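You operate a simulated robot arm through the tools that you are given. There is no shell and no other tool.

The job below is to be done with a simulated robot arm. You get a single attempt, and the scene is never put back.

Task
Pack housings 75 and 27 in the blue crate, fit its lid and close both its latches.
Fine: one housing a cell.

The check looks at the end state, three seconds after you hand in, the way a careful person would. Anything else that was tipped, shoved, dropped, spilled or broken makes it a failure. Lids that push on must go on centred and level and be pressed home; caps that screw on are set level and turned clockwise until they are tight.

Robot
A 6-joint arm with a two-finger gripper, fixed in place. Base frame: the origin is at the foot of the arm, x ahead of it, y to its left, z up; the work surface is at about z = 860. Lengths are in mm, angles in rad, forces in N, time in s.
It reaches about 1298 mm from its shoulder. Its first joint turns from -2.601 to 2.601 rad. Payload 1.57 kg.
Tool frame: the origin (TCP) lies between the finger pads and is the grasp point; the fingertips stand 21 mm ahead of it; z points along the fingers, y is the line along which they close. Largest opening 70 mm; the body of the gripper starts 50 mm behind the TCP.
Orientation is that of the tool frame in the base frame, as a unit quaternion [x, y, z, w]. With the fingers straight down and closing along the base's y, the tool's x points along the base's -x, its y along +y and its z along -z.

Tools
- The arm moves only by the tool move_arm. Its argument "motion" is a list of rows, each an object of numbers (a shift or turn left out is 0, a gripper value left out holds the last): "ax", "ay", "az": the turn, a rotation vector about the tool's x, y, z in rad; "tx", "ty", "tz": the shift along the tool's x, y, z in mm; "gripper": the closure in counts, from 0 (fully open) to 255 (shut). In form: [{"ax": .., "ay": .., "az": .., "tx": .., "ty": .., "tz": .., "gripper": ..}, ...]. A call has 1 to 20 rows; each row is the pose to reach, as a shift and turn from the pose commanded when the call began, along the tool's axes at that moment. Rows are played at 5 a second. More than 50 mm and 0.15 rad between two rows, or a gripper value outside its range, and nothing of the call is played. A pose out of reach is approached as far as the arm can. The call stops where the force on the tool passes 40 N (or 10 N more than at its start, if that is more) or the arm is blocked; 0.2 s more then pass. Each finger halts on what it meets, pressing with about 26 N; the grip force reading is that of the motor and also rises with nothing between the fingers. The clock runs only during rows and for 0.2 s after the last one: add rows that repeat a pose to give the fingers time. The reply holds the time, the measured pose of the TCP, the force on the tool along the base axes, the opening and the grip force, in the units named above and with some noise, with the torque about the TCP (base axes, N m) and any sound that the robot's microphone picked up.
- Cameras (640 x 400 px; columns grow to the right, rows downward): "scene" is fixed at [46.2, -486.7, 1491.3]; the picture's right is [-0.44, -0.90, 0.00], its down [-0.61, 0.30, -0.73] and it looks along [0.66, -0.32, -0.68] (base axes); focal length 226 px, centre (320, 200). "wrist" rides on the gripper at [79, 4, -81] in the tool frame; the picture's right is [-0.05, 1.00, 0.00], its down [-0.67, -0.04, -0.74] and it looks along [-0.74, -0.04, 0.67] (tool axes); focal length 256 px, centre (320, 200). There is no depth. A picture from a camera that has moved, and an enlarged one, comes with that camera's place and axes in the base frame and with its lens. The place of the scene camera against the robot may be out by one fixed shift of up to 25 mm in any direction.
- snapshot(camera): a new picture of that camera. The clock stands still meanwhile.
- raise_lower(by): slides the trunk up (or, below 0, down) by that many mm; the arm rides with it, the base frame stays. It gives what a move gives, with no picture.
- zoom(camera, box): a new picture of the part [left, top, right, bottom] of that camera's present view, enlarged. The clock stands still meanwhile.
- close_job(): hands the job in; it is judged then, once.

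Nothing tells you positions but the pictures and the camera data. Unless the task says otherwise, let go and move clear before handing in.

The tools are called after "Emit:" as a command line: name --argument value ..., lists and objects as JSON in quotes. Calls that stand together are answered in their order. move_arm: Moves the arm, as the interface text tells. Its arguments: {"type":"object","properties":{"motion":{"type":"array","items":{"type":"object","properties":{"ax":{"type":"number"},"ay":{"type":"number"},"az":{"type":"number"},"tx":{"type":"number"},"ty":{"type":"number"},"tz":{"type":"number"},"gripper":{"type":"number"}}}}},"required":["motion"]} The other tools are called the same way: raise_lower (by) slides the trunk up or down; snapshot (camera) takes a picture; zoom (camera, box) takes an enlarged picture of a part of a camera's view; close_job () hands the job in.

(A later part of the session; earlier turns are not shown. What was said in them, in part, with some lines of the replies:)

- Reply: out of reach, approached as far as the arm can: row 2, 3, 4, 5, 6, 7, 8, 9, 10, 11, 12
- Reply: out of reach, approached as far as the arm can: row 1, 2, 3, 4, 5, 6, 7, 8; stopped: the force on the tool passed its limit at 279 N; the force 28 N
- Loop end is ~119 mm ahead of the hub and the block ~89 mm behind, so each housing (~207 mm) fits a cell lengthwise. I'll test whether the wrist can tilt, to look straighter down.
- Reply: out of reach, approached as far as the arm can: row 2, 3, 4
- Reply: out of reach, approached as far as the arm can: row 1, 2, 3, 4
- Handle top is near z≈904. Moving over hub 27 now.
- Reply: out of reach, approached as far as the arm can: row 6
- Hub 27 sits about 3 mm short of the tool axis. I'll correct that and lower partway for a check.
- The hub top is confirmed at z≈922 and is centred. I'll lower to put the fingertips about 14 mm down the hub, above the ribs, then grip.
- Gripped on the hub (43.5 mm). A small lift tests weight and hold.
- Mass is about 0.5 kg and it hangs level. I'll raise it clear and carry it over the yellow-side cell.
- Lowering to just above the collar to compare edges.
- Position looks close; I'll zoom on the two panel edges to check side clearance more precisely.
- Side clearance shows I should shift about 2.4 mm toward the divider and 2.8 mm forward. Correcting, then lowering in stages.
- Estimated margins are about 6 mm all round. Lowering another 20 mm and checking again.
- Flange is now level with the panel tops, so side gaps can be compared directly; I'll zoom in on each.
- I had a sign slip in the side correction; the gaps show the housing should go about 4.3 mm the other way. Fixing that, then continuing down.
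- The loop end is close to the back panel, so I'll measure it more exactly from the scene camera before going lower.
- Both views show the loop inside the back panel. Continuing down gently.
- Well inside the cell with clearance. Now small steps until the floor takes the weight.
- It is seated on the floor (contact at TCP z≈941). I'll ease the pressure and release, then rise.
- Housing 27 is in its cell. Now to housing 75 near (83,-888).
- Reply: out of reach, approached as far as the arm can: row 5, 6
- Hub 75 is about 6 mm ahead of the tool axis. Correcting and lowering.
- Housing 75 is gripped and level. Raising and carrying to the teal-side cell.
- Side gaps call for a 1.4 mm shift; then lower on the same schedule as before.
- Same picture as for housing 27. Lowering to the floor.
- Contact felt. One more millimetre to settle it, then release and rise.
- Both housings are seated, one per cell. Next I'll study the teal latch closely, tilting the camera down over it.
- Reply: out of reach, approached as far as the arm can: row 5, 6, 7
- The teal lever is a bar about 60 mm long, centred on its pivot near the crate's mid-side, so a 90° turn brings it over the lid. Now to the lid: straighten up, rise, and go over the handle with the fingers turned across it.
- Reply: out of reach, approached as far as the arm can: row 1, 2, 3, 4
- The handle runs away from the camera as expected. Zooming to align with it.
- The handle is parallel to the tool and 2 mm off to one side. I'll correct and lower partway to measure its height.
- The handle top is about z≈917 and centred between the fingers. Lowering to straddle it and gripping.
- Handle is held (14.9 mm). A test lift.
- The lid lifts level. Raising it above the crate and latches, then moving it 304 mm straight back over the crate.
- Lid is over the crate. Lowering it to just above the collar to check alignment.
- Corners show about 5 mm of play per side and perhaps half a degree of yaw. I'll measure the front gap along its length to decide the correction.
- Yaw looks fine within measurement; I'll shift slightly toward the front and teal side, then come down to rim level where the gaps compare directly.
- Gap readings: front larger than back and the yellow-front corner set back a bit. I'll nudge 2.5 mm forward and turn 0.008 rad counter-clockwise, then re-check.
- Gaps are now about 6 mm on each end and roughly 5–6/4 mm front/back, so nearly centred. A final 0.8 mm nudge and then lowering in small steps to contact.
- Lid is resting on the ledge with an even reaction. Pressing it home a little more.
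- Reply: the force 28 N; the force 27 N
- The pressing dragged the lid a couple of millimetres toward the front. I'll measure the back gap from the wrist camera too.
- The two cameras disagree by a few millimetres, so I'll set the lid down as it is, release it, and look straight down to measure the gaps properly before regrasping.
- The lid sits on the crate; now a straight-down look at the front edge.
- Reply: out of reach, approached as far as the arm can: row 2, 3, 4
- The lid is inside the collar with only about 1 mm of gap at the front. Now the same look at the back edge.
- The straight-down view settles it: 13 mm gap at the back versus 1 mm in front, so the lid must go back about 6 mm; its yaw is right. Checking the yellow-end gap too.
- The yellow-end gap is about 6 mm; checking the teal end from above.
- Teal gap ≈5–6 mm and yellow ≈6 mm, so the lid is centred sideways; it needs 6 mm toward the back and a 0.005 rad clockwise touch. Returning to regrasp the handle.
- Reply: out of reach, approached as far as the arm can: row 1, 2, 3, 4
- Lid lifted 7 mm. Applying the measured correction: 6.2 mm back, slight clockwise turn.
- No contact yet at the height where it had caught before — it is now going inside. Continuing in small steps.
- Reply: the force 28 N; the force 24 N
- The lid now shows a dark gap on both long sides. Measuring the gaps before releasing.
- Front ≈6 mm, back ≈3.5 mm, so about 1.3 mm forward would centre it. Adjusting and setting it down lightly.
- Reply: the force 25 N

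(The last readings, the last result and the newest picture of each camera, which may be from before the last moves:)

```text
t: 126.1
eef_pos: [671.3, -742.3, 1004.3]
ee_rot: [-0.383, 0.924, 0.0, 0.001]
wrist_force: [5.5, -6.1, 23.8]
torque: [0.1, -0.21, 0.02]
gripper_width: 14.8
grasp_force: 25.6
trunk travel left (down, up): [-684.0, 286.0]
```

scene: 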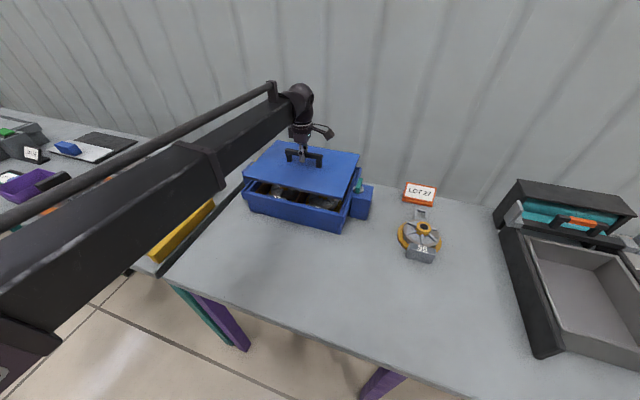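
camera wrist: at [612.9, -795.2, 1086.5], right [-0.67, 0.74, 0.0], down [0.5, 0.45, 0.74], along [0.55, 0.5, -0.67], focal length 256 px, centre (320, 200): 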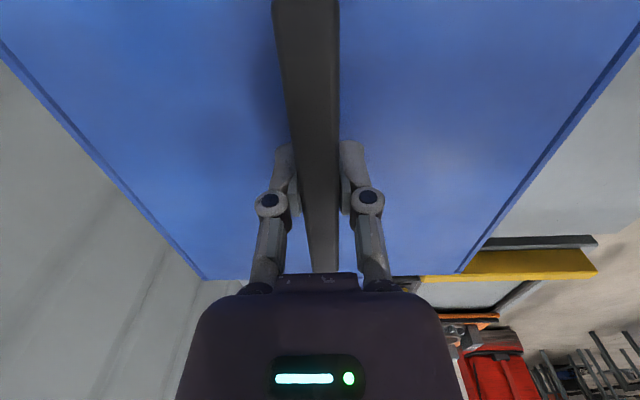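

Firm, even contact about 3 mm lower than before — it seems to have settled in. Easing off, releasing and inspecting from above.

Emit:
raise_lower --by 1

Emit:
move_arm --motion '[{"gripper": 220}, {"gripper": 160}, {"gripper": 100}, {"gripper": 50}, {"gripper": 0}, {"gripper": 0}]'

Emit:
raise_lower --by 155

Emit:
move_arm --motion '[{"ty": 45, "ay": 0.14}, {"ty": 90, "ay": 0.28}, {"ty": 132, "ay": 0.4}, {"ty": 132, "ay": 0.4}]'

Emit:
snapshot --camera "wrist"

Emit:
zoom --camera "wrist" --box '[280, 40, 360, 90]'

Emit:
zoom --camera "wrist" --box '[280, 130, 360, 180]'

Emit:
zoom --camera "scene" --box '[230, 120, 390, 230]'

```text
t: 126.6
eef_pos: [671.7, -741.6, 1004.0]
ee_rot: [-0.383, 0.924, 0.001, 0.0]
wrist_force: [2.8, -3.0, 10.0]
torque: [0.02, -0.04, 0.0]
gripper_width: 14.7
grasp_force: 25.6
trunk travel left (down, up): [-685.0, 285.0]
```

```text
t: 128.0
eef_pos: [671.4, -742.2, 1002.6]
ee_rot: [-0.383, 0.924, 0.001, -0.001]
wrist_force: [-0.3, -0.2, 0.0]
torque: [0.01, -0.03, 0.01]
gripper_width: 69.9
grasp_force: 0.1
trunk travel left (down, up): [-685.0, 285.0]
```

```text
t: 129.8
eef_pos: [672.8, -743.3, 1157.5]
ee_rot: [-0.383, 0.924, 0.001, 0.0]
wrist_force: [-0.1, 0.1, -0.5]
torque: [0.04, 0.02, 0.02]
gripper_width: 69.9
grasp_force: 0.1
trunk travel left (down, up): [-840.0, 130.0]
```

```text
t: 130.8
eef_pos: [579.7, -649.3, 1173.5]
ee_rot: [-0.376, 0.905, -0.075, -0.185]
wrist_force: [0.3, -0.2, 0.3]
torque: [0.01, 0.03, 0.01]
gripper_width: 70.0
grasp_force: 0.0
out of reach, approached as far as the arm can: row 2, 3, 4
trunk travel left (down, up): [-840.0, 130.0]
```

```text
taken
camera wrist: at [547.3, -676.4, 1279.5], right [-0.67, 0.74, -0.02], down [0.67, 0.61, 0.43], along [0.33, 0.27, -0.9], focal length 256 px, centre (320, 200)
```

wrist: 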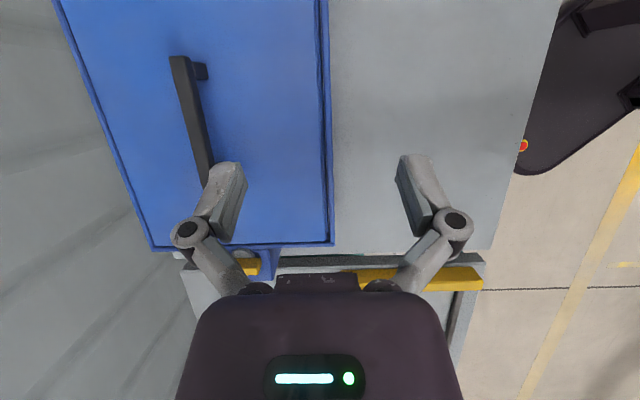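

```text
8.00 times, centred on (320, 65) of wrist
camera zoom: at [547.3, -676.4, 1279.5], right [-0.67, 0.74, -0.02], down [0.67, 0.61, 0.43], along [0.33, 0.27, -0.9], focal length 2048 px, centre (320, 1280)
```

zoom: 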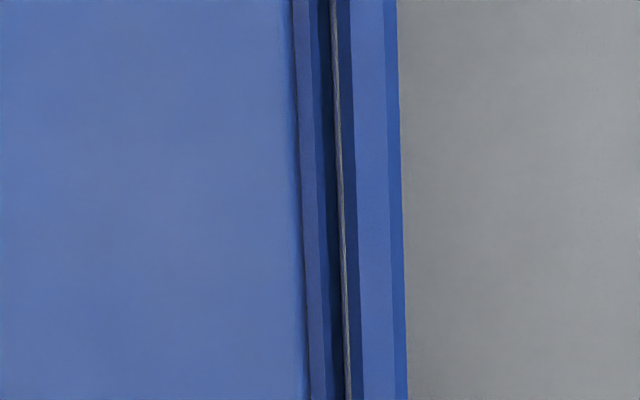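

```text
8.00 times, centred on (320, 155) of wrist
camera zoom: at [547.3, -676.4, 1279.5], right [-0.67, 0.74, -0.02], down [0.67, 0.61, 0.43], along [0.33, 0.27, -0.9], focal length 2048 px, centre (320, 560)
```

zoom: 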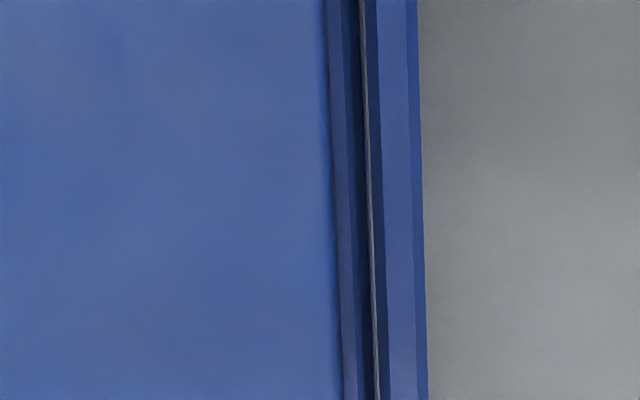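

```text
3.64 times, centred on (310, 175) of scene
camera zoom: at [46.2, -486.7, 1491.3], right [-0.44, -0.9, 0.0], down [-0.61, 0.3, -0.73], along [0.66, -0.32, -0.68], focal length 822 px, centre (356, 291)
```

zoom: 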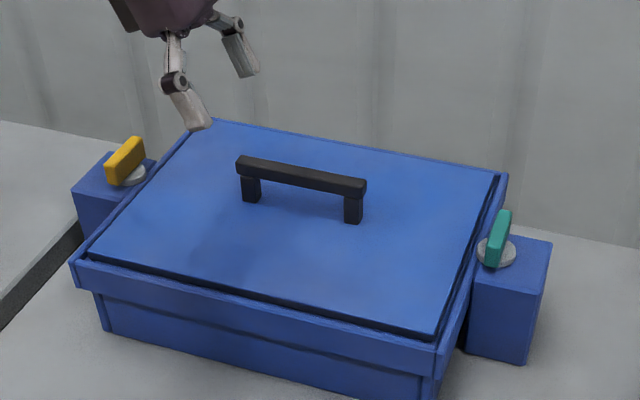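

Front gap is a uniform ~6 mm now. Checking the back.

Emit:
move_arm --motion '[{"ty": -45}, {"ty": -90}, {"ty": -135}, {"ty": -180}, {"ty": -225}, {"ty": -262}, {"ty": -262}]'

Emit:
snapshot --camera "wrist"

Emit:
zoom --camera "wrist" --box '[280, 40, 360, 90]'

Emit:
zoom --camera "wrist" --box '[280, 130, 360, 180]'

Emit:
zoom --camera "wrist" --box '[310, 215, 390, 265]'

```text
t: 132.4
eef_pos: [762.4, -834.8, 1173.4]
ee_rot: [-0.374, 0.906, -0.075, -0.184]
wrist_force: [0.3, -0.3, 0.5]
torque: [-0.02, 0.0, -0.01]
gripper_width: 69.9
grasp_force: 0.1
trunk travel left (down, up): [-840.0, 130.0]
```

```text
taken
camera wrist: at [729.7, -861.2, 1280.3], right [-0.67, 0.74, -0.02], down [0.67, 0.61, 0.43], along [0.33, 0.27, -0.9], focal length 256 px, centre (320, 200)
```

wrist: 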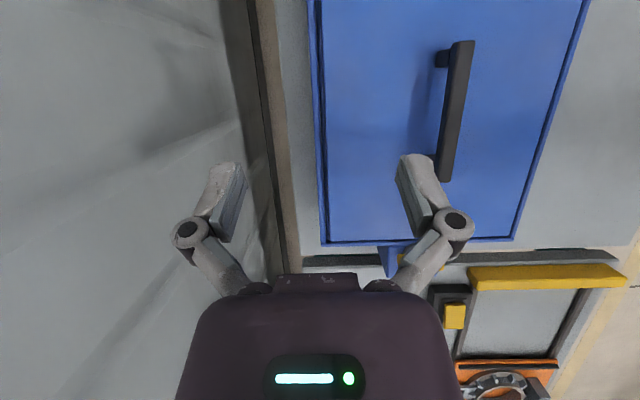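

```text
8.00 times, centred on (320, 65) of wrist
camera zoom: at [729.7, -861.2, 1280.3], right [-0.67, 0.74, -0.02], down [0.67, 0.61, 0.43], along [0.33, 0.27, -0.9], focal length 2048 px, centre (320, 1280)
```

zoom: 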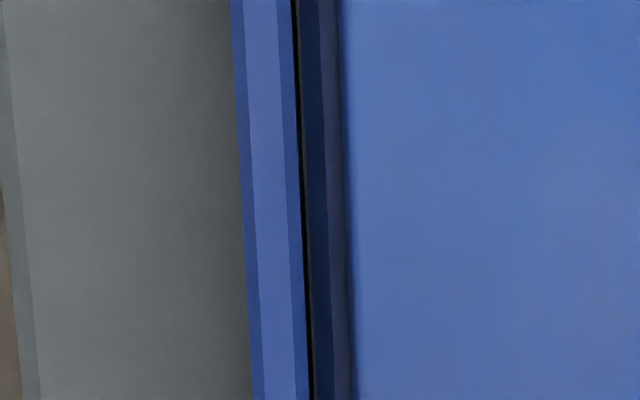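

```text
8.00 times, centred on (320, 155) of wrist
camera zoom: at [729.7, -861.2, 1280.3], right [-0.67, 0.74, -0.02], down [0.67, 0.61, 0.43], along [0.33, 0.27, -0.9], focal length 2048 px, centre (320, 560)
```

zoom: 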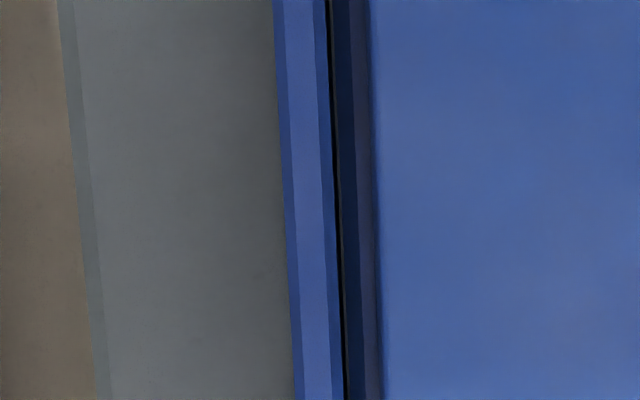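

```text
8.00 times, centred on (350, 240) of wrist
camera zoom: at [729.7, -861.2, 1280.3], right [-0.67, 0.74, -0.02], down [0.67, 0.61, 0.43], along [0.33, 0.27, -0.9], focal length 2048 px, centre (80, -120)
```

zoom: 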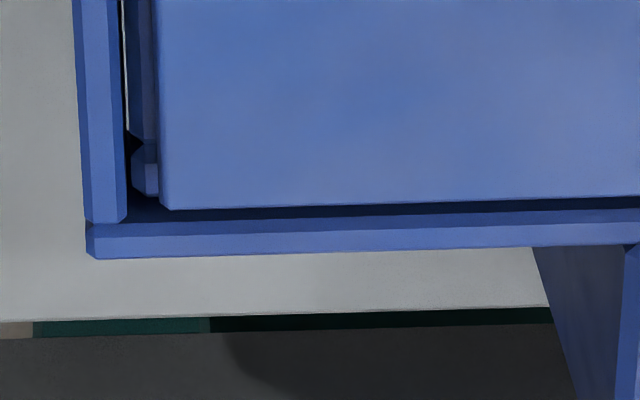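

Front 6.1 mm, back 6.7 mm, ends about equal: the lid is centred, square and level. Now the teal latch: straighten, turn the tool and go above it.

Emit:
move_arm --motion '[{"ay": -0.14}, {"ay": -0.28}, {"ay": -0.4}, {"ay": -0.4}]'

Emit:
move_arm --motion '[{"tx": 18.1, "ty": 11.7, "az": 0.1433}, {"tx": 36.3, "ty": 23.4, "az": 0.2865}, {"tx": 54.4, "ty": 35.1, "az": 0.4298}, {"tx": 72.5, "ty": 46.8, "az": 0.5731}, {"tx": 90.7, "ty": 58.5, "az": 0.7164}, {"tx": 108.8, "ty": 70.2, "az": 0.8596}, {"tx": 127, "ty": 81.9, "az": 1.0029}, {"tx": 145.1, "ty": 93.6, "az": 1.1462}, {"tx": 163.2, "ty": 105.3, "az": 1.2895}, {"tx": 181.4, "ty": 117, "az": 1.4327}, {"tx": 199.5, "ty": 128.7, "az": 1.576}, {"tx": 199.5, "ty": 128.7, "az": 1.576}]'

Emit:
snapshot --camera "wrist"

Emit:
zoom --camera "wrist" --box '[260, 0, 380, 110]'

```text
t: 133.4
eef_pos: [764.2, -834.8, 1158.1]
ee_rot: [-0.382, 0.924, 0.002, 0.001]
wrist_force: [0.4, -0.6, -0.6]
torque: [0.02, 0.01, 0.0]
gripper_width: 69.9
grasp_force: 0.0
out of reach, approached as far as the arm can: row 1, 2, 3, 4
trunk travel left (down, up): [-840.0, 130.0]
```

```text
t: 136.0
eef_pos: [533.0, -884.7, 1157.9]
ee_rot: [0.387, 0.922, 0.001, -0.001]
wrist_force: [0.9, 0.1, 0.3]
torque: [0.04, -0.01, 0.01]
gripper_width: 70.1
grasp_force: 0.1
trunk travel left (down, up): [-840.0, 130.0]
```

```text
taken
camera wrist: at [480.3, -824.9, 1240.8], right [0.75, 0.66, 0.0], down [0.44, -0.5, 0.74], along [0.49, -0.56, -0.67], focal length 256 px, centre (320, 200)
```

wrist: 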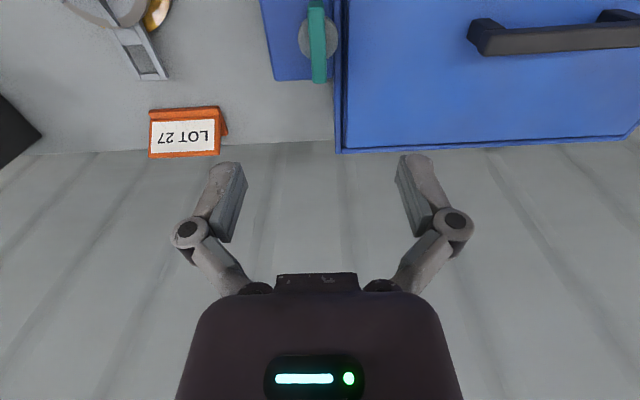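

```text
3.64 times, centred on (320, 55) of wrist
camera zoom: at [480.3, -824.9, 1240.8], right [0.75, 0.66, 0.0], down [0.44, -0.5, 0.74], along [0.49, -0.56, -0.67], focal length 931 px, centre (320, 727)
```

zoom: 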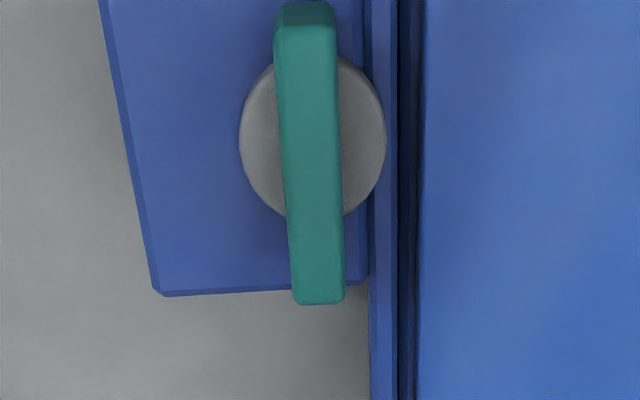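

The lever's pivot is ~2 mm off the tool axis. Correcting and lowering partway for a closer look.

Emit:
move_arm --motion '[{"tx": 2.6, "ty": -2.2}, {"tx": 2.6, "ty": -2.2}]'

Emit:
raise_lower --by -110

Emit:
snapshot --camera "wrist"

Emit:
zoom --camera "wrist" --box '[220, 40, 420, 210]'

Emit:
zoom --camera "scene" --box '[325, 155, 385, 215]'

```text
t: 136.6
eef_pos: [528.0, -884.1, 1159.3]
ee_rot: [0.385, 0.923, 0.001, -0.001]
wrist_force: [0.9, -0.1, 0.2]
torque: [0.0, 0.02, -0.02]
gripper_width: 70.2
grasp_force: 0.0
trunk travel left (down, up): [-840.0, 130.0]
```

```text
t: 138.0
eef_pos: [529.0, -885.0, 1049.2]
ee_rot: [0.385, 0.923, 0.001, -0.001]
wrist_force: [0.1, 0.3, -0.3]
torque: [0.01, 0.01, -0.01]
gripper_width: 70.0
grasp_force: 0.0
trunk travel left (down, up): [-730.0, 240.0]
```

```text
taken
camera wrist: at [476.6, -825.0, 1131.0], right [0.75, 0.66, 0.0], down [0.44, -0.5, 0.74], along [0.49, -0.56, -0.67], focal length 256 px, centre (320, 200)
```

wrist: 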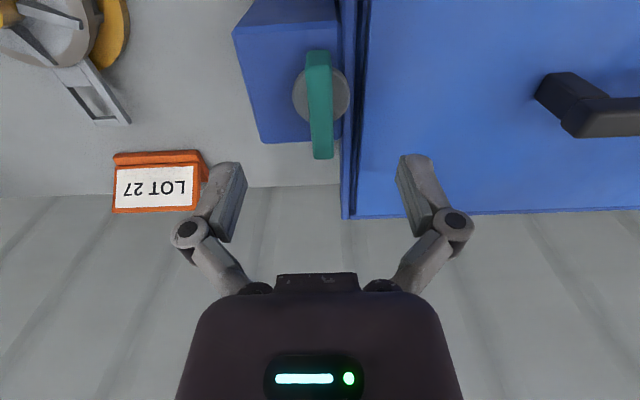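

```text
2.35 times, centred on (320, 125) of wrist
camera zoom: at [476.6, -825.0, 1131.0], right [0.75, 0.66, 0.0], down [0.44, -0.5, 0.74], along [0.49, -0.56, -0.67], focal length 602 px, centre (320, 376)
```

zoom: 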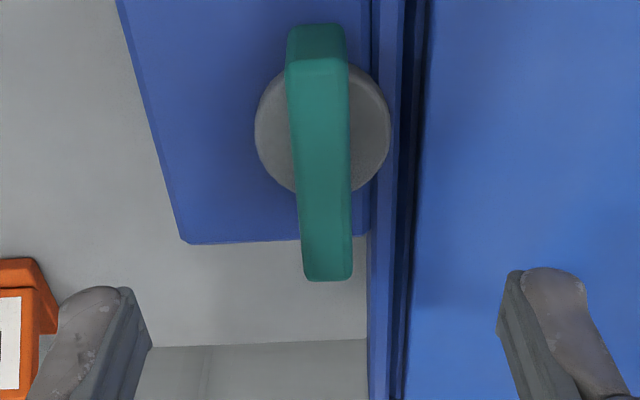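

```text
6.67 times, centred on (355, 185) of scene
camera zoom: at [46.2, -486.7, 1491.3], right [-0.44, -0.9, 0.0], down [-0.61, 0.3, -0.73], along [0.66, -0.32, -0.68], focal length 1506 px, centre (87, 300)
```

zoom: 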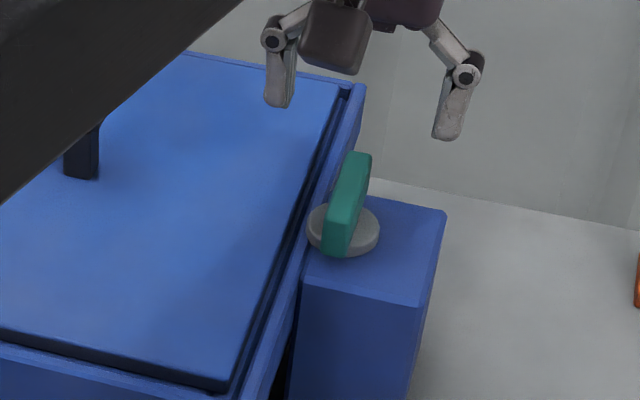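

The lever spans z≈974–996 and is centred under the tool. Lowering so the fingertips are at z≈977, then gripping it.

Emit:
raise_lower --by -40

Emit:
raise_lower --by -10

Emit:
move_arm --motion '[{"gripper": 60}, {"gripper": 120}, {"gripper": 180}, {"gripper": 230}, {"gripper": 255}, {"gripper": 255}, {"gripper": 255}]'

Emit:
snapshot --camera "wrist"

Emit:
zoom --camera "scene" --box '[325, 155, 385, 215]'

```text
t: 138.9
eef_pos: [529.1, -883.7, 1009.0]
ee_rot: [0.385, 0.923, 0.0, -0.001]
wrist_force: [-0.1, -0.1, -0.7]
torque: [-0.03, 0.01, 0.01]
gripper_width: 70.3
grasp_force: 0.1
trunk travel left (down, up): [-690.0, 280.0]
```

```text
t: 139.4
eef_pos: [529.5, -884.6, 999.3]
ee_rot: [0.385, 0.923, 0.001, -0.001]
wrist_force: [-0.1, 0.5, 0.4]
torque: [0.0, -0.01, 0.0]
gripper_width: 70.2
grasp_force: 0.0
trunk travel left (down, up): [-680.0, 290.0]
```

```text
t: 141.1
eef_pos: [530.4, -884.0, 999.0]
ee_rot: [0.385, 0.923, 0.0, 0.0]
wrist_force: [3.3, 3.8, 0.1]
torque: [0.01, -0.16, 0.19]
gripper_width: 13.9
grasp_force: 32.0
trunk travel left (down, up): [-680.0, 290.0]
```

```text
taken
camera wrist: at [477.1, -824.6, 1081.0], right [0.75, 0.66, 0.0], down [0.44, -0.5, 0.74], along [0.49, -0.56, -0.67], focal length 256 px, centre (320, 200)
```

wrist: 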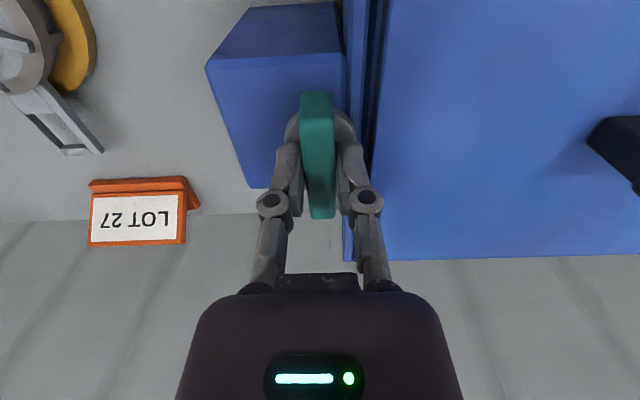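

```text
6.67 times, centred on (355, 185) of scene
camera zoom: at [46.2, -486.7, 1491.3], right [-0.44, -0.9, 0.0], down [-0.61, 0.3, -0.73], along [0.66, -0.32, -0.68], focal length 1506 px, centre (87, 300)
```

zoom: 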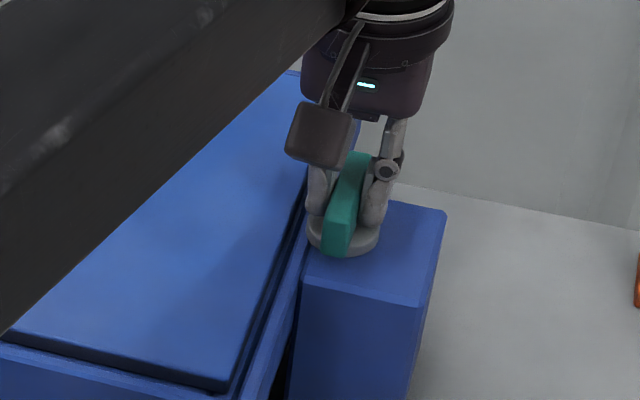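

Lever gripped. I'll try a small clockwise turn and watch the torque.

Emit:
move_arm --motion '[{"az": 0.04}, {"az": 0.08}, {"az": 0.12}, {"az": 0.12}]'

```text
t: 142.1
eef_pos: [529.4, -884.0, 999.1]
ee_rot: [0.439, 0.898, 0.0, -0.001]
wrist_force: [1.8, 6.6, -1.8]
torque: [0.2, 0.05, 0.7]
gripper_width: 15.7
grasp_force: 31.5
trunk travel left (down, up): [-680.0, 290.0]
```

The lever resisted (fingers spread), so clockwise looks like the stop side. Trying counter-clockwise.

Emit:
move_arm --motion '[{"az": -0.06}, {"az": -0.12}, {"az": -0.12}]'

Emit:
move_arm --motion '[{"az": -0.04}, {"az": -0.08}, {"az": -0.12}, {"az": -0.12}]'

Emit:
snapshot --camera "wrist"

```text
t: 142.8
eef_pos: [529.6, -884.0, 998.4]
ee_rot: [0.385, 0.923, 0.0, 0.0]
wrist_force: [7.6, -3.3, 4.8]
torque: [-0.01, -0.09, 0.1]
gripper_width: 14.0
grasp_force: 32.3
trunk travel left (down, up): [-680.0, 290.0]
```

```text
t: 143.8
eef_pos: [530.1, -884.2, 998.4]
ee_rot: [0.329, 0.944, 0.0, 0.0]
wrist_force: [12.0, -8.5, 12.2]
torque: [-0.46, -0.61, 0.01]
gripper_width: 13.9
grasp_force: 32.2
trunk travel left (down, up): [-680.0, 290.0]
```

```text
taken
camera wrist: at [470.9, -831.7, 1080.9], right [0.66, 0.75, 0.0], down [0.5, -0.44, 0.74], along [0.56, -0.49, -0.67], focal length 256 px, centre (320, 200)
```

wrist: 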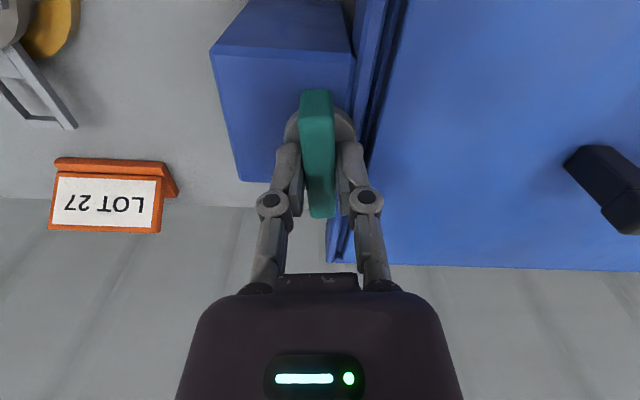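

Counter-clockwise turns freely, but there is some upward push. I'll relieve it by raising 1 mm and continue.

Emit:
raise_lower --by 1

Emit:
move_arm --motion '[{"az": -0.05}, {"az": -0.1}, {"az": -0.15}, {"az": -0.2}, {"az": -0.2}]'

```text
t: 144.4
eef_pos: [531.3, -884.3, 998.0]
ee_rot: [0.329, 0.944, 0.0, -0.002]
wrist_force: [12.0, -5.3, 1.1]
torque: [-0.65, -0.9, -0.01]
gripper_width: 13.9
grasp_force: 32.3
trunk travel left (down, up): [-681.0, 289.0]
```

```text
t: 145.6
eef_pos: [529.3, -882.7, 998.3]
ee_rot: [0.233, 0.973, 0.001, -0.002]
wrist_force: [12.0, -3.1, -1.4]
torque: [-0.12, -0.4, -0.02]
gripper_width: 13.8
grasp_force: 31.8
trunk travel left (down, up): [-681.0, 289.0]
```

Emit:
move_arm --motion '[{"tx": -1.2, "ty": 0.3}, {"tx": -1.2, "ty": 0.3, "az": -0.08}, {"tx": -1.2, "ty": 0.3, "az": -0.16}, {"tx": -1.2, "ty": 0.3, "az": -0.24}, {"tx": -1.2, "ty": 0.3, "az": -0.32}, {"tx": -1.2, "ty": 0.3, "az": -0.4}, {"tx": -1.2, "ty": 0.3, "az": -0.4}]'

Emit:
snapshot --camera "wrist"

```text
t: 147.2
eef_pos: [530.8, -883.3, 998.8]
ee_rot: [0.035, 0.999, 0.001, -0.002]
wrist_force: [-3.6, 10.5, -15.9]
torque: [0.26, 0.69, 0.01]
gripper_width: 14.1
grasp_force: 32.0
trunk travel left (down, up): [-681.0, 289.0]
```

```text
taken
camera wrist: at [451.9, -874.7, 1081.2], right [0.12, 0.99, 0.0], down [0.67, -0.08, 0.74], along [0.74, -0.09, -0.67], focal length 256 px, centre (320, 200)
```

wrist: 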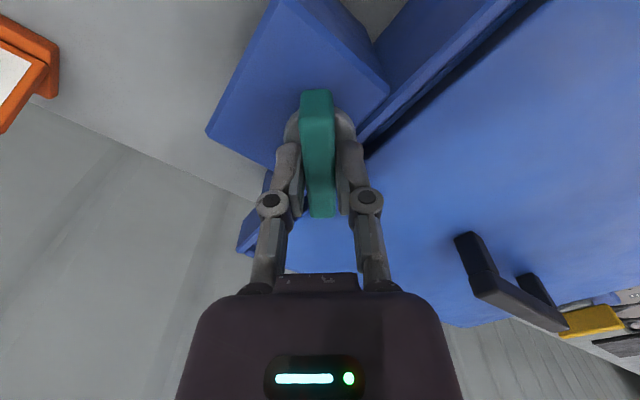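

The lever is turning well with the gripper (now ~41°). I'll relax the side and vertical loads and continue.

Emit:
raise_lower --by -1

Emit:
move_arm --motion '[{"tx": 0.4, "ty": 0.8}, {"tx": 0.4, "ty": 0.8, "az": -0.08}, {"tx": 0.4, "ty": 0.8, "az": -0.16}, {"tx": 0.4, "ty": 0.8, "az": -0.24}, {"tx": 0.4, "ty": 0.8, "az": -0.32}, {"tx": 0.4, "ty": 0.8, "az": -0.4}, {"tx": 0.4, "ty": 0.8, "az": -0.4}]'

```text
t: 147.7
eef_pos: [530.8, -883.9, 998.7]
ee_rot: [0.036, 0.999, 0.001, -0.002]
wrist_force: [-4.5, 9.0, -6.4]
torque: [0.21, 1.04, -0.01]
gripper_width: 14.0
grasp_force: 32.1
trunk travel left (down, up): [-680.0, 290.0]
```

```text
t: 149.3
eef_pos: [530.7, -884.2, 998.4]
ee_rot: [-0.164, 0.986, 0.001, -0.001]
wrist_force: [-0.7, -2.7, 2.8]
torque: [-0.28, 0.55, -0.01]
gripper_width: 13.9
grasp_force: 32.0
trunk travel left (down, up): [-680.0, 290.0]
```

Emit:
move_arm --motion '[{"az": -0.08}, {"az": -0.16}, {"az": -0.24}, {"az": -0.32}, {"az": -0.4}, {"az": -0.45}, {"az": -0.45}]'

Emit:
snapshot --camera "wrist"

Emit:
zoom --camera "scene" --box '[325, 155, 385, 215]'

```text
t: 150.9
eef_pos: [531.0, -883.5, 999.1]
ee_rot: [-0.381, 0.925, 0.0, 0.0]
wrist_force: [0.8, -3.2, 3.8]
torque: [-0.65, 0.53, 0.01]
gripper_width: 13.9
grasp_force: 31.5
trunk travel left (down, up): [-680.0, 290.0]
```

```text
taken
camera wrist: at [471.0, -936.8, 1080.9], right [-0.66, 0.75, 0.0], down [0.5, 0.44, 0.74], along [0.56, 0.5, -0.67], focal length 256 px, centre (320, 200)
```

wrist: 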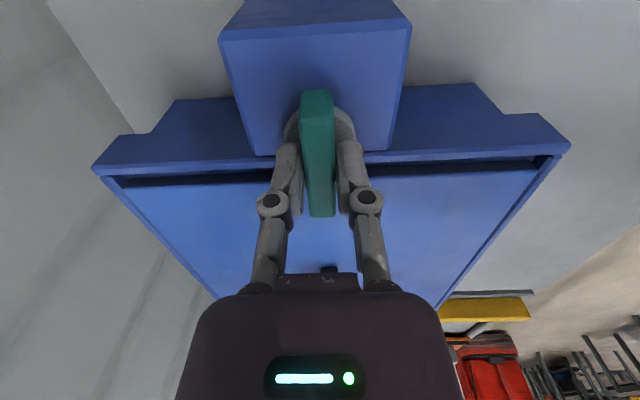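

```text
6.67 times, centred on (355, 185) of scene
camera zoom: at [46.2, -486.7, 1491.3], right [-0.44, -0.9, 0.0], down [-0.61, 0.3, -0.73], along [0.66, -0.32, -0.68], focal length 1506 px, centre (87, 300)
```

zoom: 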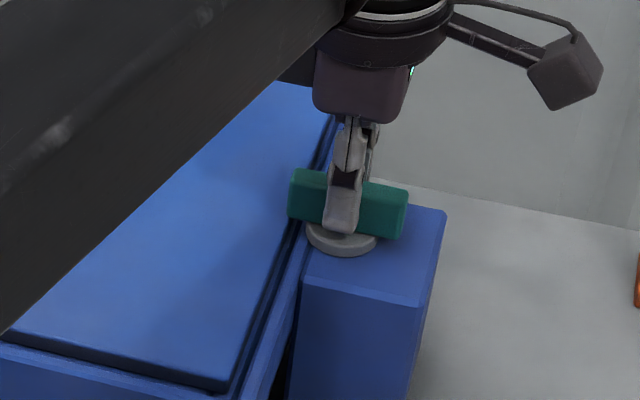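

Teal lever is now across the lid edge. A slight extra turn to feel for its end stop.

Emit:
move_arm --motion '[{"az": -0.03}, {"az": -0.06}, {"az": -0.06}]'

```text
t: 151.7
eef_pos: [530.4, -883.8, 998.5]
ee_rot: [-0.407, 0.913, 0.001, 0.0]
wrist_force: [-0.8, -3.6, 3.9]
torque: [0.19, -0.3, -0.65]
gripper_width: 14.5
grasp_force: 31.9
trunk travel left (down, up): [-680.0, 290.0]
```

That is the end stop: the teal latch is fully closed. Releasing and rising.

Emit:
move_arm --motion '[{"az": 0.06}, {"az": 0.06, "gripper": 180}, {"az": 0.06, "gripper": 120}, {"az": 0.06, "gripper": 60}, {"az": 0.06, "gripper": 0}, {"az": 0.06, "gripper": 0}]'

Emit:
raise_lower --by 130

Emit:
snapshot --camera "wrist"

Emit:
zoom --camera "scene" --box '[230, 120, 390, 230]'

```text
t: 153.1
eef_pos: [531.3, -882.2, 999.3]
ee_rot: [-0.379, 0.926, 0.001, 0.0]
wrist_force: [0.2, 0.9, 0.6]
torque: [0.01, -0.04, -0.01]
gripper_width: 70.2
grasp_force: 0.0
trunk travel left (down, up): [-680.0, 290.0]
```

```text
t: 154.7
eef_pos: [529.5, -883.2, 1128.3]
ee_rot: [-0.38, 0.925, 0.001, 0.0]
wrist_force: [0.1, -0.3, 0.0]
torque: [-0.01, -0.01, -0.01]
gripper_width: 69.9
grasp_force: 0.2
trunk travel left (down, up): [-810.0, 160.0]
```

```text
taken
camera wrist: at [471.2, -936.2, 1210.6], right [-0.66, 0.75, 0.0], down [0.5, 0.44, 0.74], along [0.56, 0.5, -0.67], focal length 256 px, centre (320, 200)
```

wrist: 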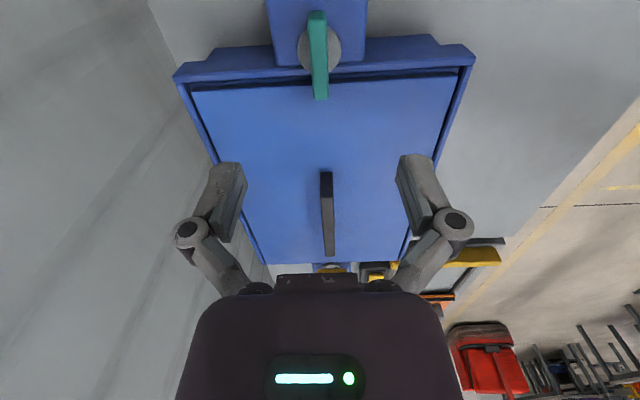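

```text
3.64 times, centred on (310, 175) of scene
camera zoom: at [46.2, -486.7, 1491.3], right [-0.44, -0.9, 0.0], down [-0.61, 0.3, -0.73], along [0.66, -0.32, -0.68], focal length 822 px, centre (356, 291)
```

zoom: 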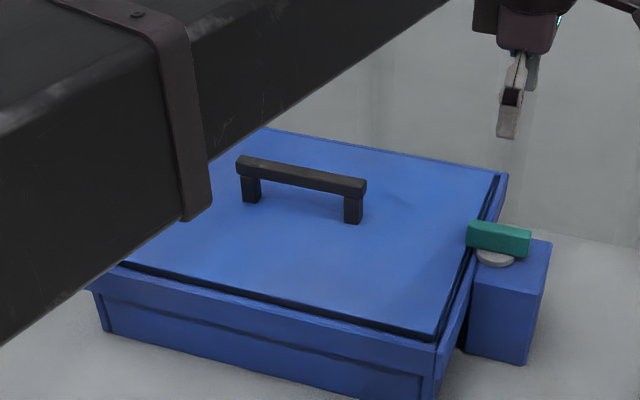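

Teal latch is closed and the lid is undisturbed. Crossing to the yellow latch, mirrored at about (812,-604).

Emit:
move_arm --motion '[{"tx": -33, "az": 0.131}, {"tx": -66, "az": 0.262}, {"tx": -99.5, "az": 0.393}, {"tx": -132.5, "az": 0.524}, {"tx": -165.5, "az": 0.655}, {"tx": -199, "az": 0.785}, {"tx": -232, "az": 0.916}, {"tx": -265, "az": 1.047}, {"tx": -298, "az": 1.178}, {"tx": -331, "az": 1.309}, {"tx": -364.5, "az": 1.44}, {"tx": -397.6, "az": 1.571}, {"tx": -397.6, "az": 1.571}]'

Emit:
snapshot --camera "wrist"

Emit:
zoom --camera "wrist" --box '[250, 0, 410, 110]'

Emit:
snapshot --camera "scene"

```text
t: 157.4
eef_pos: [816.2, -603.2, 1129.0]
ee_rot: [0.386, 0.922, 0.001, -0.001]
wrist_force: [0.2, -0.6, 0.5]
torque: [0.03, -0.01, 0.02]
gripper_width: 70.2
grasp_force: 0.1
trunk travel left (down, up): [-810.0, 160.0]
```

```text
taken
camera wrist: at [763.0, -543.4, 1211.0], right [0.75, 0.66, 0.0], down [0.44, -0.5, 0.74], along [0.49, -0.56, -0.67], focal length 256 px, centre (320, 200)
```

wrist: 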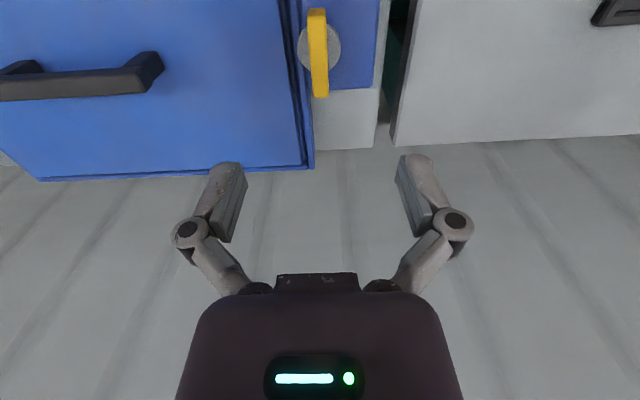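

```text
3.64 times, centred on (330, 55) of wrist
camera zoom: at [763.0, -543.4, 1211.0], right [0.75, 0.66, 0.0], down [0.44, -0.5, 0.74], along [0.49, -0.56, -0.67], focal length 931 px, centre (284, 727)
```

zoom: 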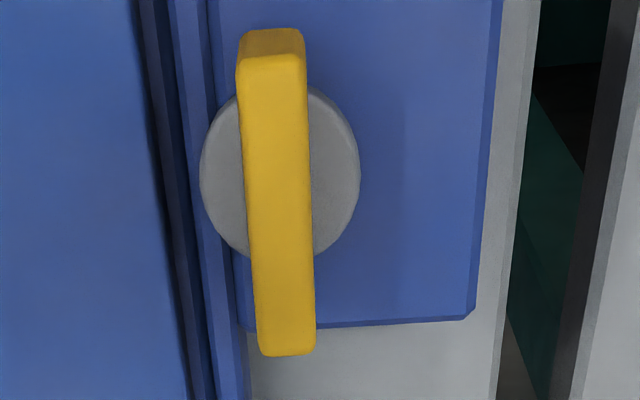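

```text
taken
```

scene: 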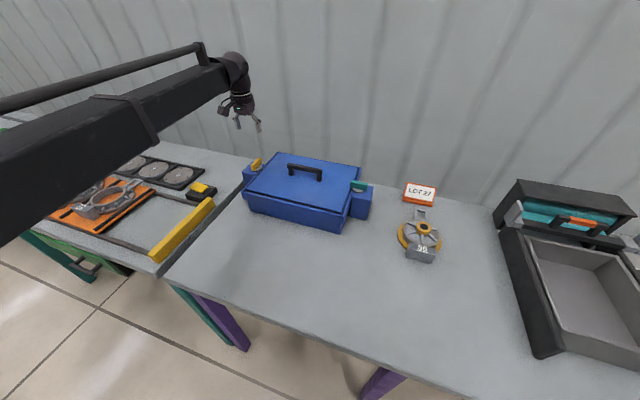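

Emit:
move_arm --motion '[{"tx": 2.8, "ty": -1.1}, {"tx": 2.8, "ty": -1.1}]'

Emit:
raise_lower --by -80

Emit:
zoom --camera "wrist" --box '[220, 40, 420, 210]'

```text
t: 158.1
eef_pos: [812.5, -601.4, 1128.3]
ee_rot: [0.386, 0.923, 0.0, -0.001]
wrist_force: [-0.2, 0.0, 0.9]
torque: [-0.01, 0.0, 0.0]
gripper_width: 69.9
grasp_force: 0.2
trunk travel left (down, up): [-810.0, 160.0]
```

```text
t: 159.2
eef_pos: [811.8, -602.6, 1049.2]
ee_rot: [0.385, 0.923, 0.0, -0.001]
wrist_force: [0.7, 0.3, 0.2]
torque: [-0.04, -0.02, 0.0]
gripper_width: 70.1
grasp_force: 0.1
trunk travel left (down, up): [-730.0, 240.0]
```

```text
2.35 times, centred on (320, 125) of wrist
camera zoom: at [759.7, -542.4, 1131.0], right [0.75, 0.66, 0.0], down [0.44, -0.5, 0.74], along [0.49, -0.56, -0.67], focal length 602 px, centre (320, 376)
```

zoom: 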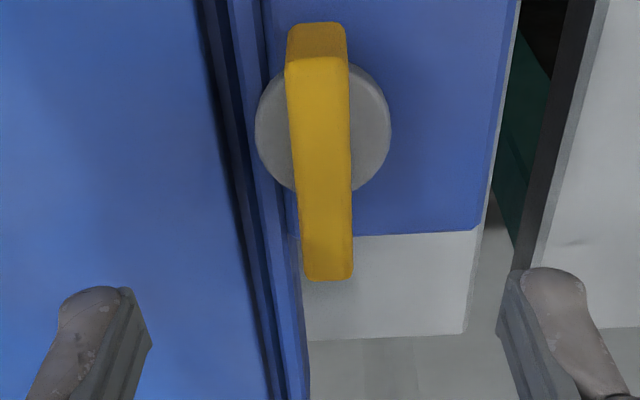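

Same picture as at the teal latch. Lowering, gripping, then a small test turn.

Emit:
raise_lower --by -40

Emit:
raise_lower --by -10

Emit:
move_arm --motion '[{"gripper": 60}, {"gripper": 120}, {"gripper": 180}, {"gripper": 230}, {"gripper": 255}, {"gripper": 255}, {"gripper": 255}]'

Emit:
move_arm --motion '[{"az": 0.03}, {"az": 0.06}, {"az": 0.09}, {"az": 0.09}]'

```text
t: 160.1
eef_pos: [812.5, -600.7, 1009.0]
ee_rot: [0.386, 0.922, 0.0, 0.0]
wrist_force: [0.5, 0.6, -0.5]
torque: [-0.01, 0.0, 0.01]
gripper_width: 69.8
grasp_force: 0.0
trunk travel left (down, up): [-690.0, 280.0]
```

```text
t: 160.6
eef_pos: [811.8, -601.6, 997.8]
ee_rot: [0.385, 0.923, 0.0, -0.001]
wrist_force: [0.2, 0.0, 0.0]
torque: [0.03, 0.02, 0.02]
gripper_width: 70.1
grasp_force: 0.1
trunk travel left (down, up): [-680.0, 290.0]
```

```text
t: 162.2
eef_pos: [813.2, -600.9, 998.1]
ee_rot: [0.386, 0.923, 0.001, -0.001]
wrist_force: [3.9, 1.2, 1.9]
torque: [0.05, -0.14, 0.22]
gripper_width: 13.8
grasp_force: 31.4
trunk travel left (down, up): [-680.0, 290.0]
```

```text
t: 163.2
eef_pos: [812.8, -601.2, 998.3]
ee_rot: [0.427, 0.904, 0.001, -0.001]
wrist_force: [-0.1, 4.7, -0.1]
torque: [0.2, 0.14, 0.67]
gripper_width: 15.3
grasp_force: 31.9
trunk travel left (down, up): [-680.0, 290.0]
```

Clockwise is blocked here too, so this latch also closes counter-clockwise. Turning in stages.

Emit:
move_arm --motion '[{"az": -0.045}, {"az": -0.09}, {"az": -0.15}, {"az": -0.21}, {"az": -0.27}, {"az": -0.27}]'

```text
t: 164.6
eef_pos: [813.7, -602.1, 1000.1]
ee_rot: [0.301, 0.954, 0.0, 0.0]
wrist_force: [7.5, 2.0, 4.4]
torque: [0.18, 0.07, -0.03]
gripper_width: 14.1
grasp_force: 32.3
trunk travel left (down, up): [-680.0, 290.0]
```

Emit:
move_arm --motion '[{"az": -0.08}, {"az": -0.16}, {"az": -0.24}, {"az": -0.32}, {"az": -0.4}, {"az": -0.4}]'

```text
t: 166.0
eef_pos: [814.6, -599.9, 998.6]
ee_rot: [0.106, 0.994, -0.001, -0.001]
wrist_force: [14.6, -5.3, 12.3]
torque: [-0.04, 0.06, 0.02]
gripper_width: 14.0
grasp_force: 31.7
trunk travel left (down, up): [-680.0, 290.0]
```

The latch is turning; relieving side and vertical load and continuing.

Emit:
raise_lower --by 1

Emit:
move_arm --motion '[{"tx": -1.2, "ty": -0.1}, {"tx": -1.2, "ty": -0.1, "az": -0.08}, {"tx": -1.2, "ty": -0.1, "az": -0.16}, {"tx": -1.2, "ty": -0.1, "az": -0.24}, {"tx": -1.2, "ty": -0.1, "az": -0.32}, {"tx": -1.2, "ty": -0.1, "az": -0.4}, {"tx": -1.2, "ty": -0.1, "az": -0.4}]'

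```text
t: 166.5
eef_pos: [812.4, -601.4, 997.8]
ee_rot: [0.106, 0.994, 0.001, -0.001]
wrist_force: [8.2, -2.2, -0.6]
torque: [-0.23, -1.11, -0.01]
gripper_width: 14.2
grasp_force: 31.8
trunk travel left (down, up): [-681.0, 289.0]
```

```text
t: 168.1
eef_pos: [812.7, -601.8, 998.3]
ee_rot: [-0.094, 0.996, 0.001, -0.002]
wrist_force: [-8.8, 10.6, -19.3]
torque: [0.04, 0.9, 0.01]
gripper_width: 13.9
grasp_force: 32.0
trunk travel left (down, up): [-681.0, 289.0]
```

Emit:
raise_lower --by -1

Emit:
move_arm --motion '[{"tx": 0.5, "ty": 0.8}, {"tx": 0.5, "ty": 0.8, "az": -0.08}, {"tx": 0.5, "ty": 0.8, "az": -0.16}, {"tx": 0.5, "ty": 0.8, "az": -0.24}, {"tx": 0.5, "ty": 0.8, "az": -0.3}, {"tx": 0.5, "ty": 0.8, "az": -0.3}]'

Emit:
move_arm --motion '[{"az": -0.07}, {"az": -0.14}, {"az": -0.21}, {"az": -0.29}, {"az": -0.29}]'

Emit:
snapshot --camera "wrist"

```text
t: 168.7
eef_pos: [812.7, -600.7, 998.5]
ee_rot: [-0.094, 0.996, 0.0, -0.002]
wrist_force: [-7.9, 10.1, -8.8]
torque: [0.03, 0.95, -0.02]
gripper_width: 14.2
grasp_force: 32.5
trunk travel left (down, up): [-680.0, 290.0]
```

```text
t: 170.1
eef_pos: [812.5, -601.3, 998.6]
ee_rot: [-0.242, 0.97, 0.0, 0.0]
wrist_force: [4.4, -4.2, 6.4]
torque: [-0.56, 0.71, 0.01]
gripper_width: 14.1
grasp_force: 32.3
trunk travel left (down, up): [-680.0, 290.0]
```

```text
t: 171.2
eef_pos: [813.1, -600.8, 998.2]
ee_rot: [-0.38, 0.925, 0.0, -0.001]
wrist_force: [12.3, -8.3, 13.4]
torque: [-0.5, 0.06, 0.02]
gripper_width: 13.9
grasp_force: 32.2
trunk travel left (down, up): [-680.0, 290.0]
```

```text
taken
camera wrist: at [753.7, -654.1, 1080.8], right [-0.66, 0.75, 0.0], down [0.5, 0.44, 0.74], along [0.56, 0.5, -0.67], focal length 256 px, centre (320, 200)
```

wrist: 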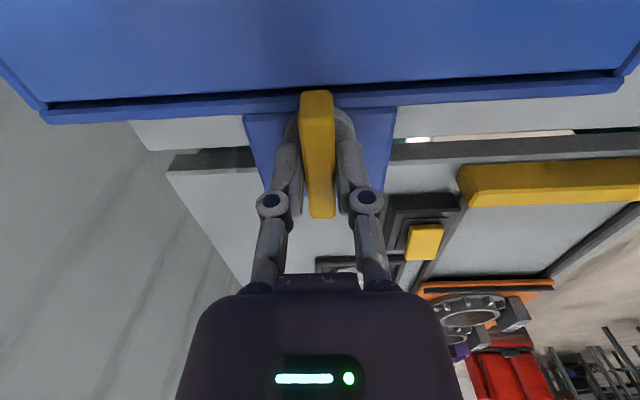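

Yellow lever is across. A small extra turn to confirm its end stop, then release and rise.

Emit:
move_arm --motion '[{"az": -0.03}, {"az": -0.06}, {"az": -0.06}]'

Emit:
move_arm --motion '[{"az": 0.06}, {"az": 0.06, "gripper": 180}, {"az": 0.06, "gripper": 120}, {"az": 0.06, "gripper": 60}, {"az": 0.06, "gripper": 0}, {"az": 0.06, "gripper": 0}]'

Emit:
raise_lower --by 150

Emit:
snapshot --camera "wrist"

Emit:
zoom --camera "scene" --box '[230, 120, 390, 230]'

```text
t: 172.1
eef_pos: [813.0, -601.2, 999.4]
ee_rot: [-0.407, 0.914, 0.0, 0.0]
wrist_force: [13.9, -8.4, 13.6]
torque: [0.01, -0.48, -0.61]
gripper_width: 14.4
grasp_force: 31.9
trunk travel left (down, up): [-680.0, 290.0]
```

```text
t: 173.4
eef_pos: [813.2, -601.2, 998.2]
ee_rot: [-0.38, 0.925, 0.001, -0.001]
wrist_force: [-0.4, 0.4, 0.5]
torque: [0.02, 0.01, -0.01]
gripper_width: 69.8
grasp_force: 0.1
trunk travel left (down, up): [-680.0, 290.0]
```

```text
t: 175.2
eef_pos: [812.1, -601.4, 1149.1]
ee_rot: [-0.379, 0.925, 0.001, -0.001]
wrist_force: [-0.4, -0.8, 0.3]
torque: [-0.02, -0.02, 0.0]
gripper_width: 69.9
grasp_force: 0.1
trunk travel left (down, up): [-830.0, 140.0]
```

```text
taken
camera wrist: at [753.3, -654.5, 1230.6], right [-0.66, 0.75, 0.0], down [0.5, 0.44, 0.74], along [0.56, 0.49, -0.67], focal length 256 px, centre (320, 200)
```

wrist: 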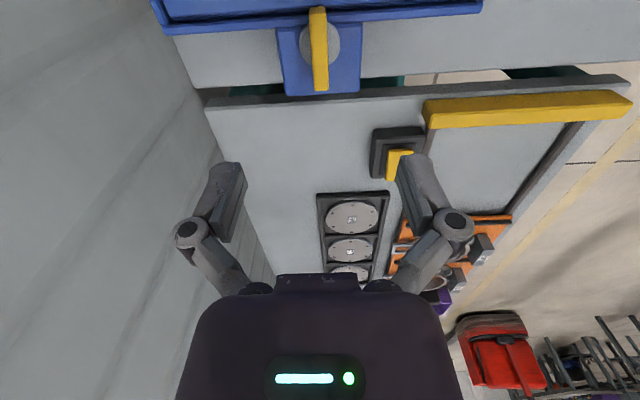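

```text
3.64 times, centred on (310, 175) of scene
camera zoom: at [46.2, -486.7, 1491.3], right [-0.44, -0.9, 0.0], down [-0.61, 0.3, -0.73], along [0.66, -0.32, -0.68], focal length 822 px, centre (356, 291)
```

zoom: 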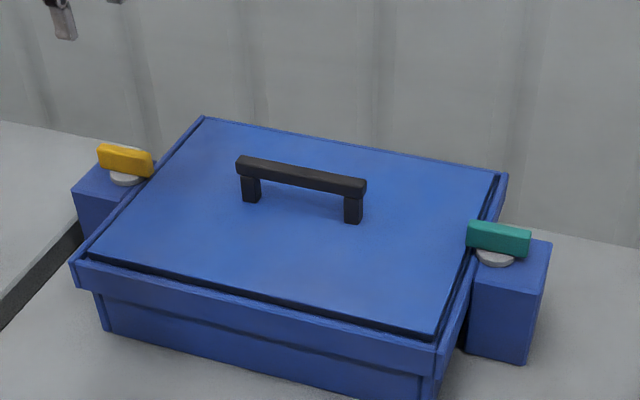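

Both levers lie across the lid edges and both reached their stops. I'll inspect the lid seating closely at the corners before finishing.

Emit:
zoom --camera "scene" --box '[328, 198, 352, 222]'

Emit:
zoom --camera "scene" --box '[244, 178, 268, 202]'

Emit:
zoom --camera "scene" --box '[342, 160, 372, 190]'

Emit:
zoom --camera "scene" --box '[248, 145, 288, 175]'

```text
16.00 times, centred on (340, 210) of scene
camera zoom: at [46.2, -486.7, 1491.3], right [-0.44, -0.9, 0.0], down [-0.61, 0.3, -0.73], along [0.66, -0.32, -0.68], focal length 3615 px, centre (0, 40)
```

zoom: 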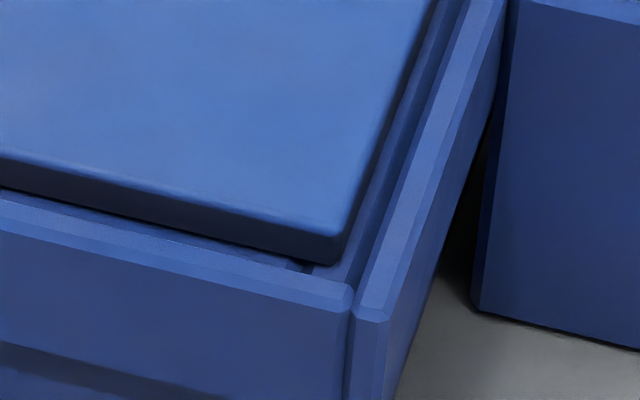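

```text
16.00 times, centred on (256, 190) of scene
camera zoom: at [46.2, -486.7, 1491.3], right [-0.44, -0.9, 0.0], down [-0.61, 0.3, -0.73], along [0.66, -0.32, -0.68], focal length 3615 px, centre (1344, 360)
```

zoom: 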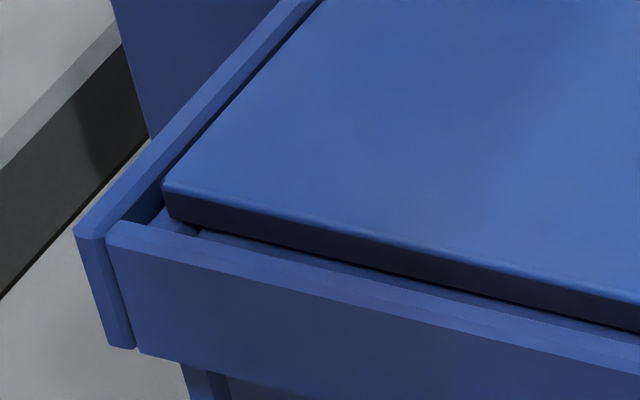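

```text
13.33 times, centred on (357, 175) of scene
camera zoom: at [46.2, -486.7, 1491.3], right [-0.44, -0.9, 0.0], down [-0.61, 0.3, -0.73], along [0.66, -0.32, -0.68], focal length 3013 px, centre (-173, 533)
```

zoom: 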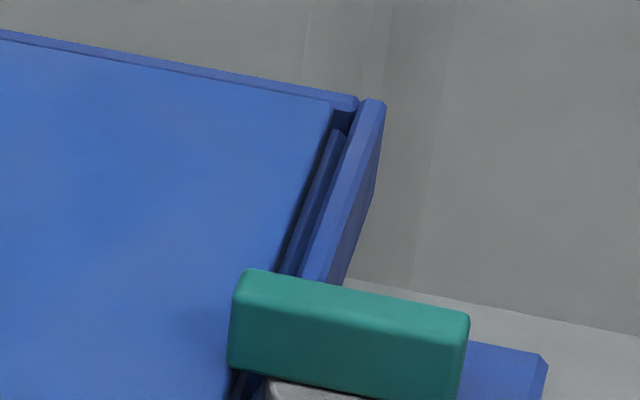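

```text
13.33 times, centred on (268, 160) of scene
camera zoom: at [46.2, -486.7, 1491.3], right [-0.44, -0.9, 0.0], down [-0.61, 0.3, -0.73], along [0.66, -0.32, -0.68], focal length 3013 px, centre (1013, 733)
```

zoom: 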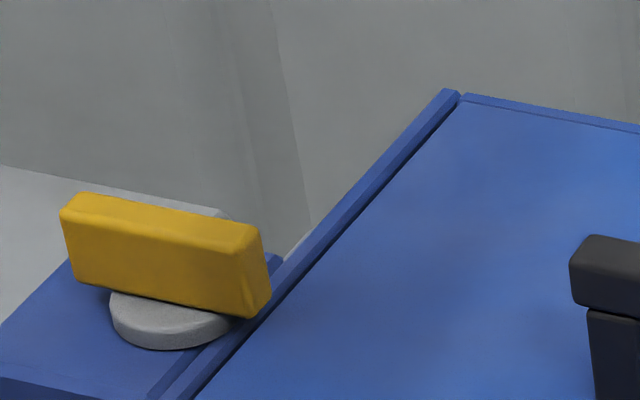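

The lid sits flat on the wall tops all round, and both levers overlap its edges. I'll move clear and take a final overall look.

Emit:
raise_lower --by 80

Emit:
move_arm --motion '[{"tx": 25, "ty": 30}, {"tx": 50, "ty": 60}, {"tx": 75, "ty": 90}, {"tx": 100, "ty": 120}, {"tx": 125, "ty": 150}, {"tx": 150, "ty": 180}, {"tx": 150, "ty": 180}]'

Emit:
snapshot --camera "scene"

Emit:
snapshot --camera "wrist"

```text
t: 176.4
eef_pos: [813.2, -602.0, 1228.8]
ee_rot: [-0.379, 0.925, 0.001, 0.0]
wrist_force: [-0.3, -0.4, 0.3]
torque: [0.01, 0.01, -0.01]
gripper_width: 69.9
grasp_force: 0.0
trunk travel left (down, up): [-910.0, 60.0]
```

```text
t: 178.0
eef_pos: [577.9, -577.7, 1228.3]
ee_rot: [-0.38, 0.925, 0.002, -0.001]
wrist_force: [0.0, -0.8, -0.2]
torque: [-0.02, 0.0, -0.02]
gripper_width: 70.1
grasp_force: 0.0
trunk travel left (down, up): [-910.0, 60.0]
```

```text
taken
```

scene: 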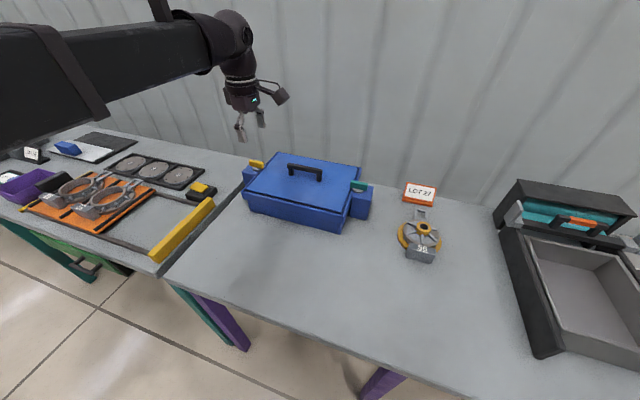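

```text
taken
camera wrist: at [518.3, -631.2, 1310.4], right [-0.66, 0.75, 0.0], down [0.5, 0.44, 0.74], along [0.56, 0.5, -0.67], focal length 256 px, centre (320, 200)
```

wrist: 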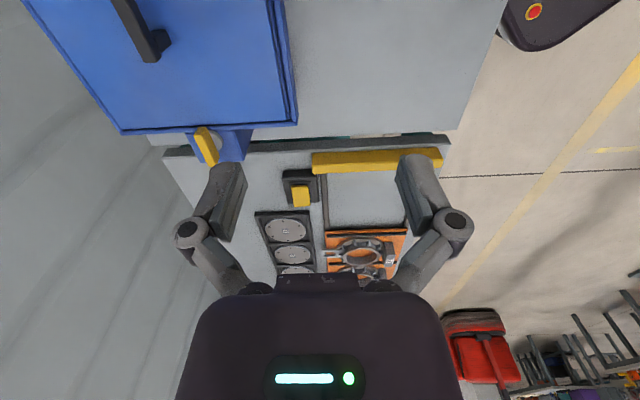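

Housings 27 and 75 are in the crate, one to a cell. The lid is centred and level, both latches are closed against their stops, and nothing else appears to have moved. The arm is clear and empty, so I'm handing in.

Emit:
close_job

```text
The job is handed in.
```

The blue crate is packed and closed, and the job is handed in. I haven't seen the result of the check.

- **Housings:** 27 is in the yellow-latch cell and 75 is in the teal-latch cell. Both sit flat on the crate floor.
- **Lid:** It took two tries. The first time it sat too far forward, so I lifted it and set it about 6 mm further back. The gaps now measure about 6 mm all round and it looks level. I pressed it down with just under 30 N and felt no click. I judged it fully home because it rests flat on the crate walls.
- **Latches:** Both turned about 90° counter-clockwise to a firm stop, and their ends now overlap the lid edges slightly.

**Table contact:** Early on, I lowered the trunk too far and a fingertip hit bare table, peaking at 279 N. I raised it straight away. In the pictures, none of the housings had moved.

Housing 56, the LOT 27 sign and the other items looked undisturbed in the final picture. The gripper is empty and clear.
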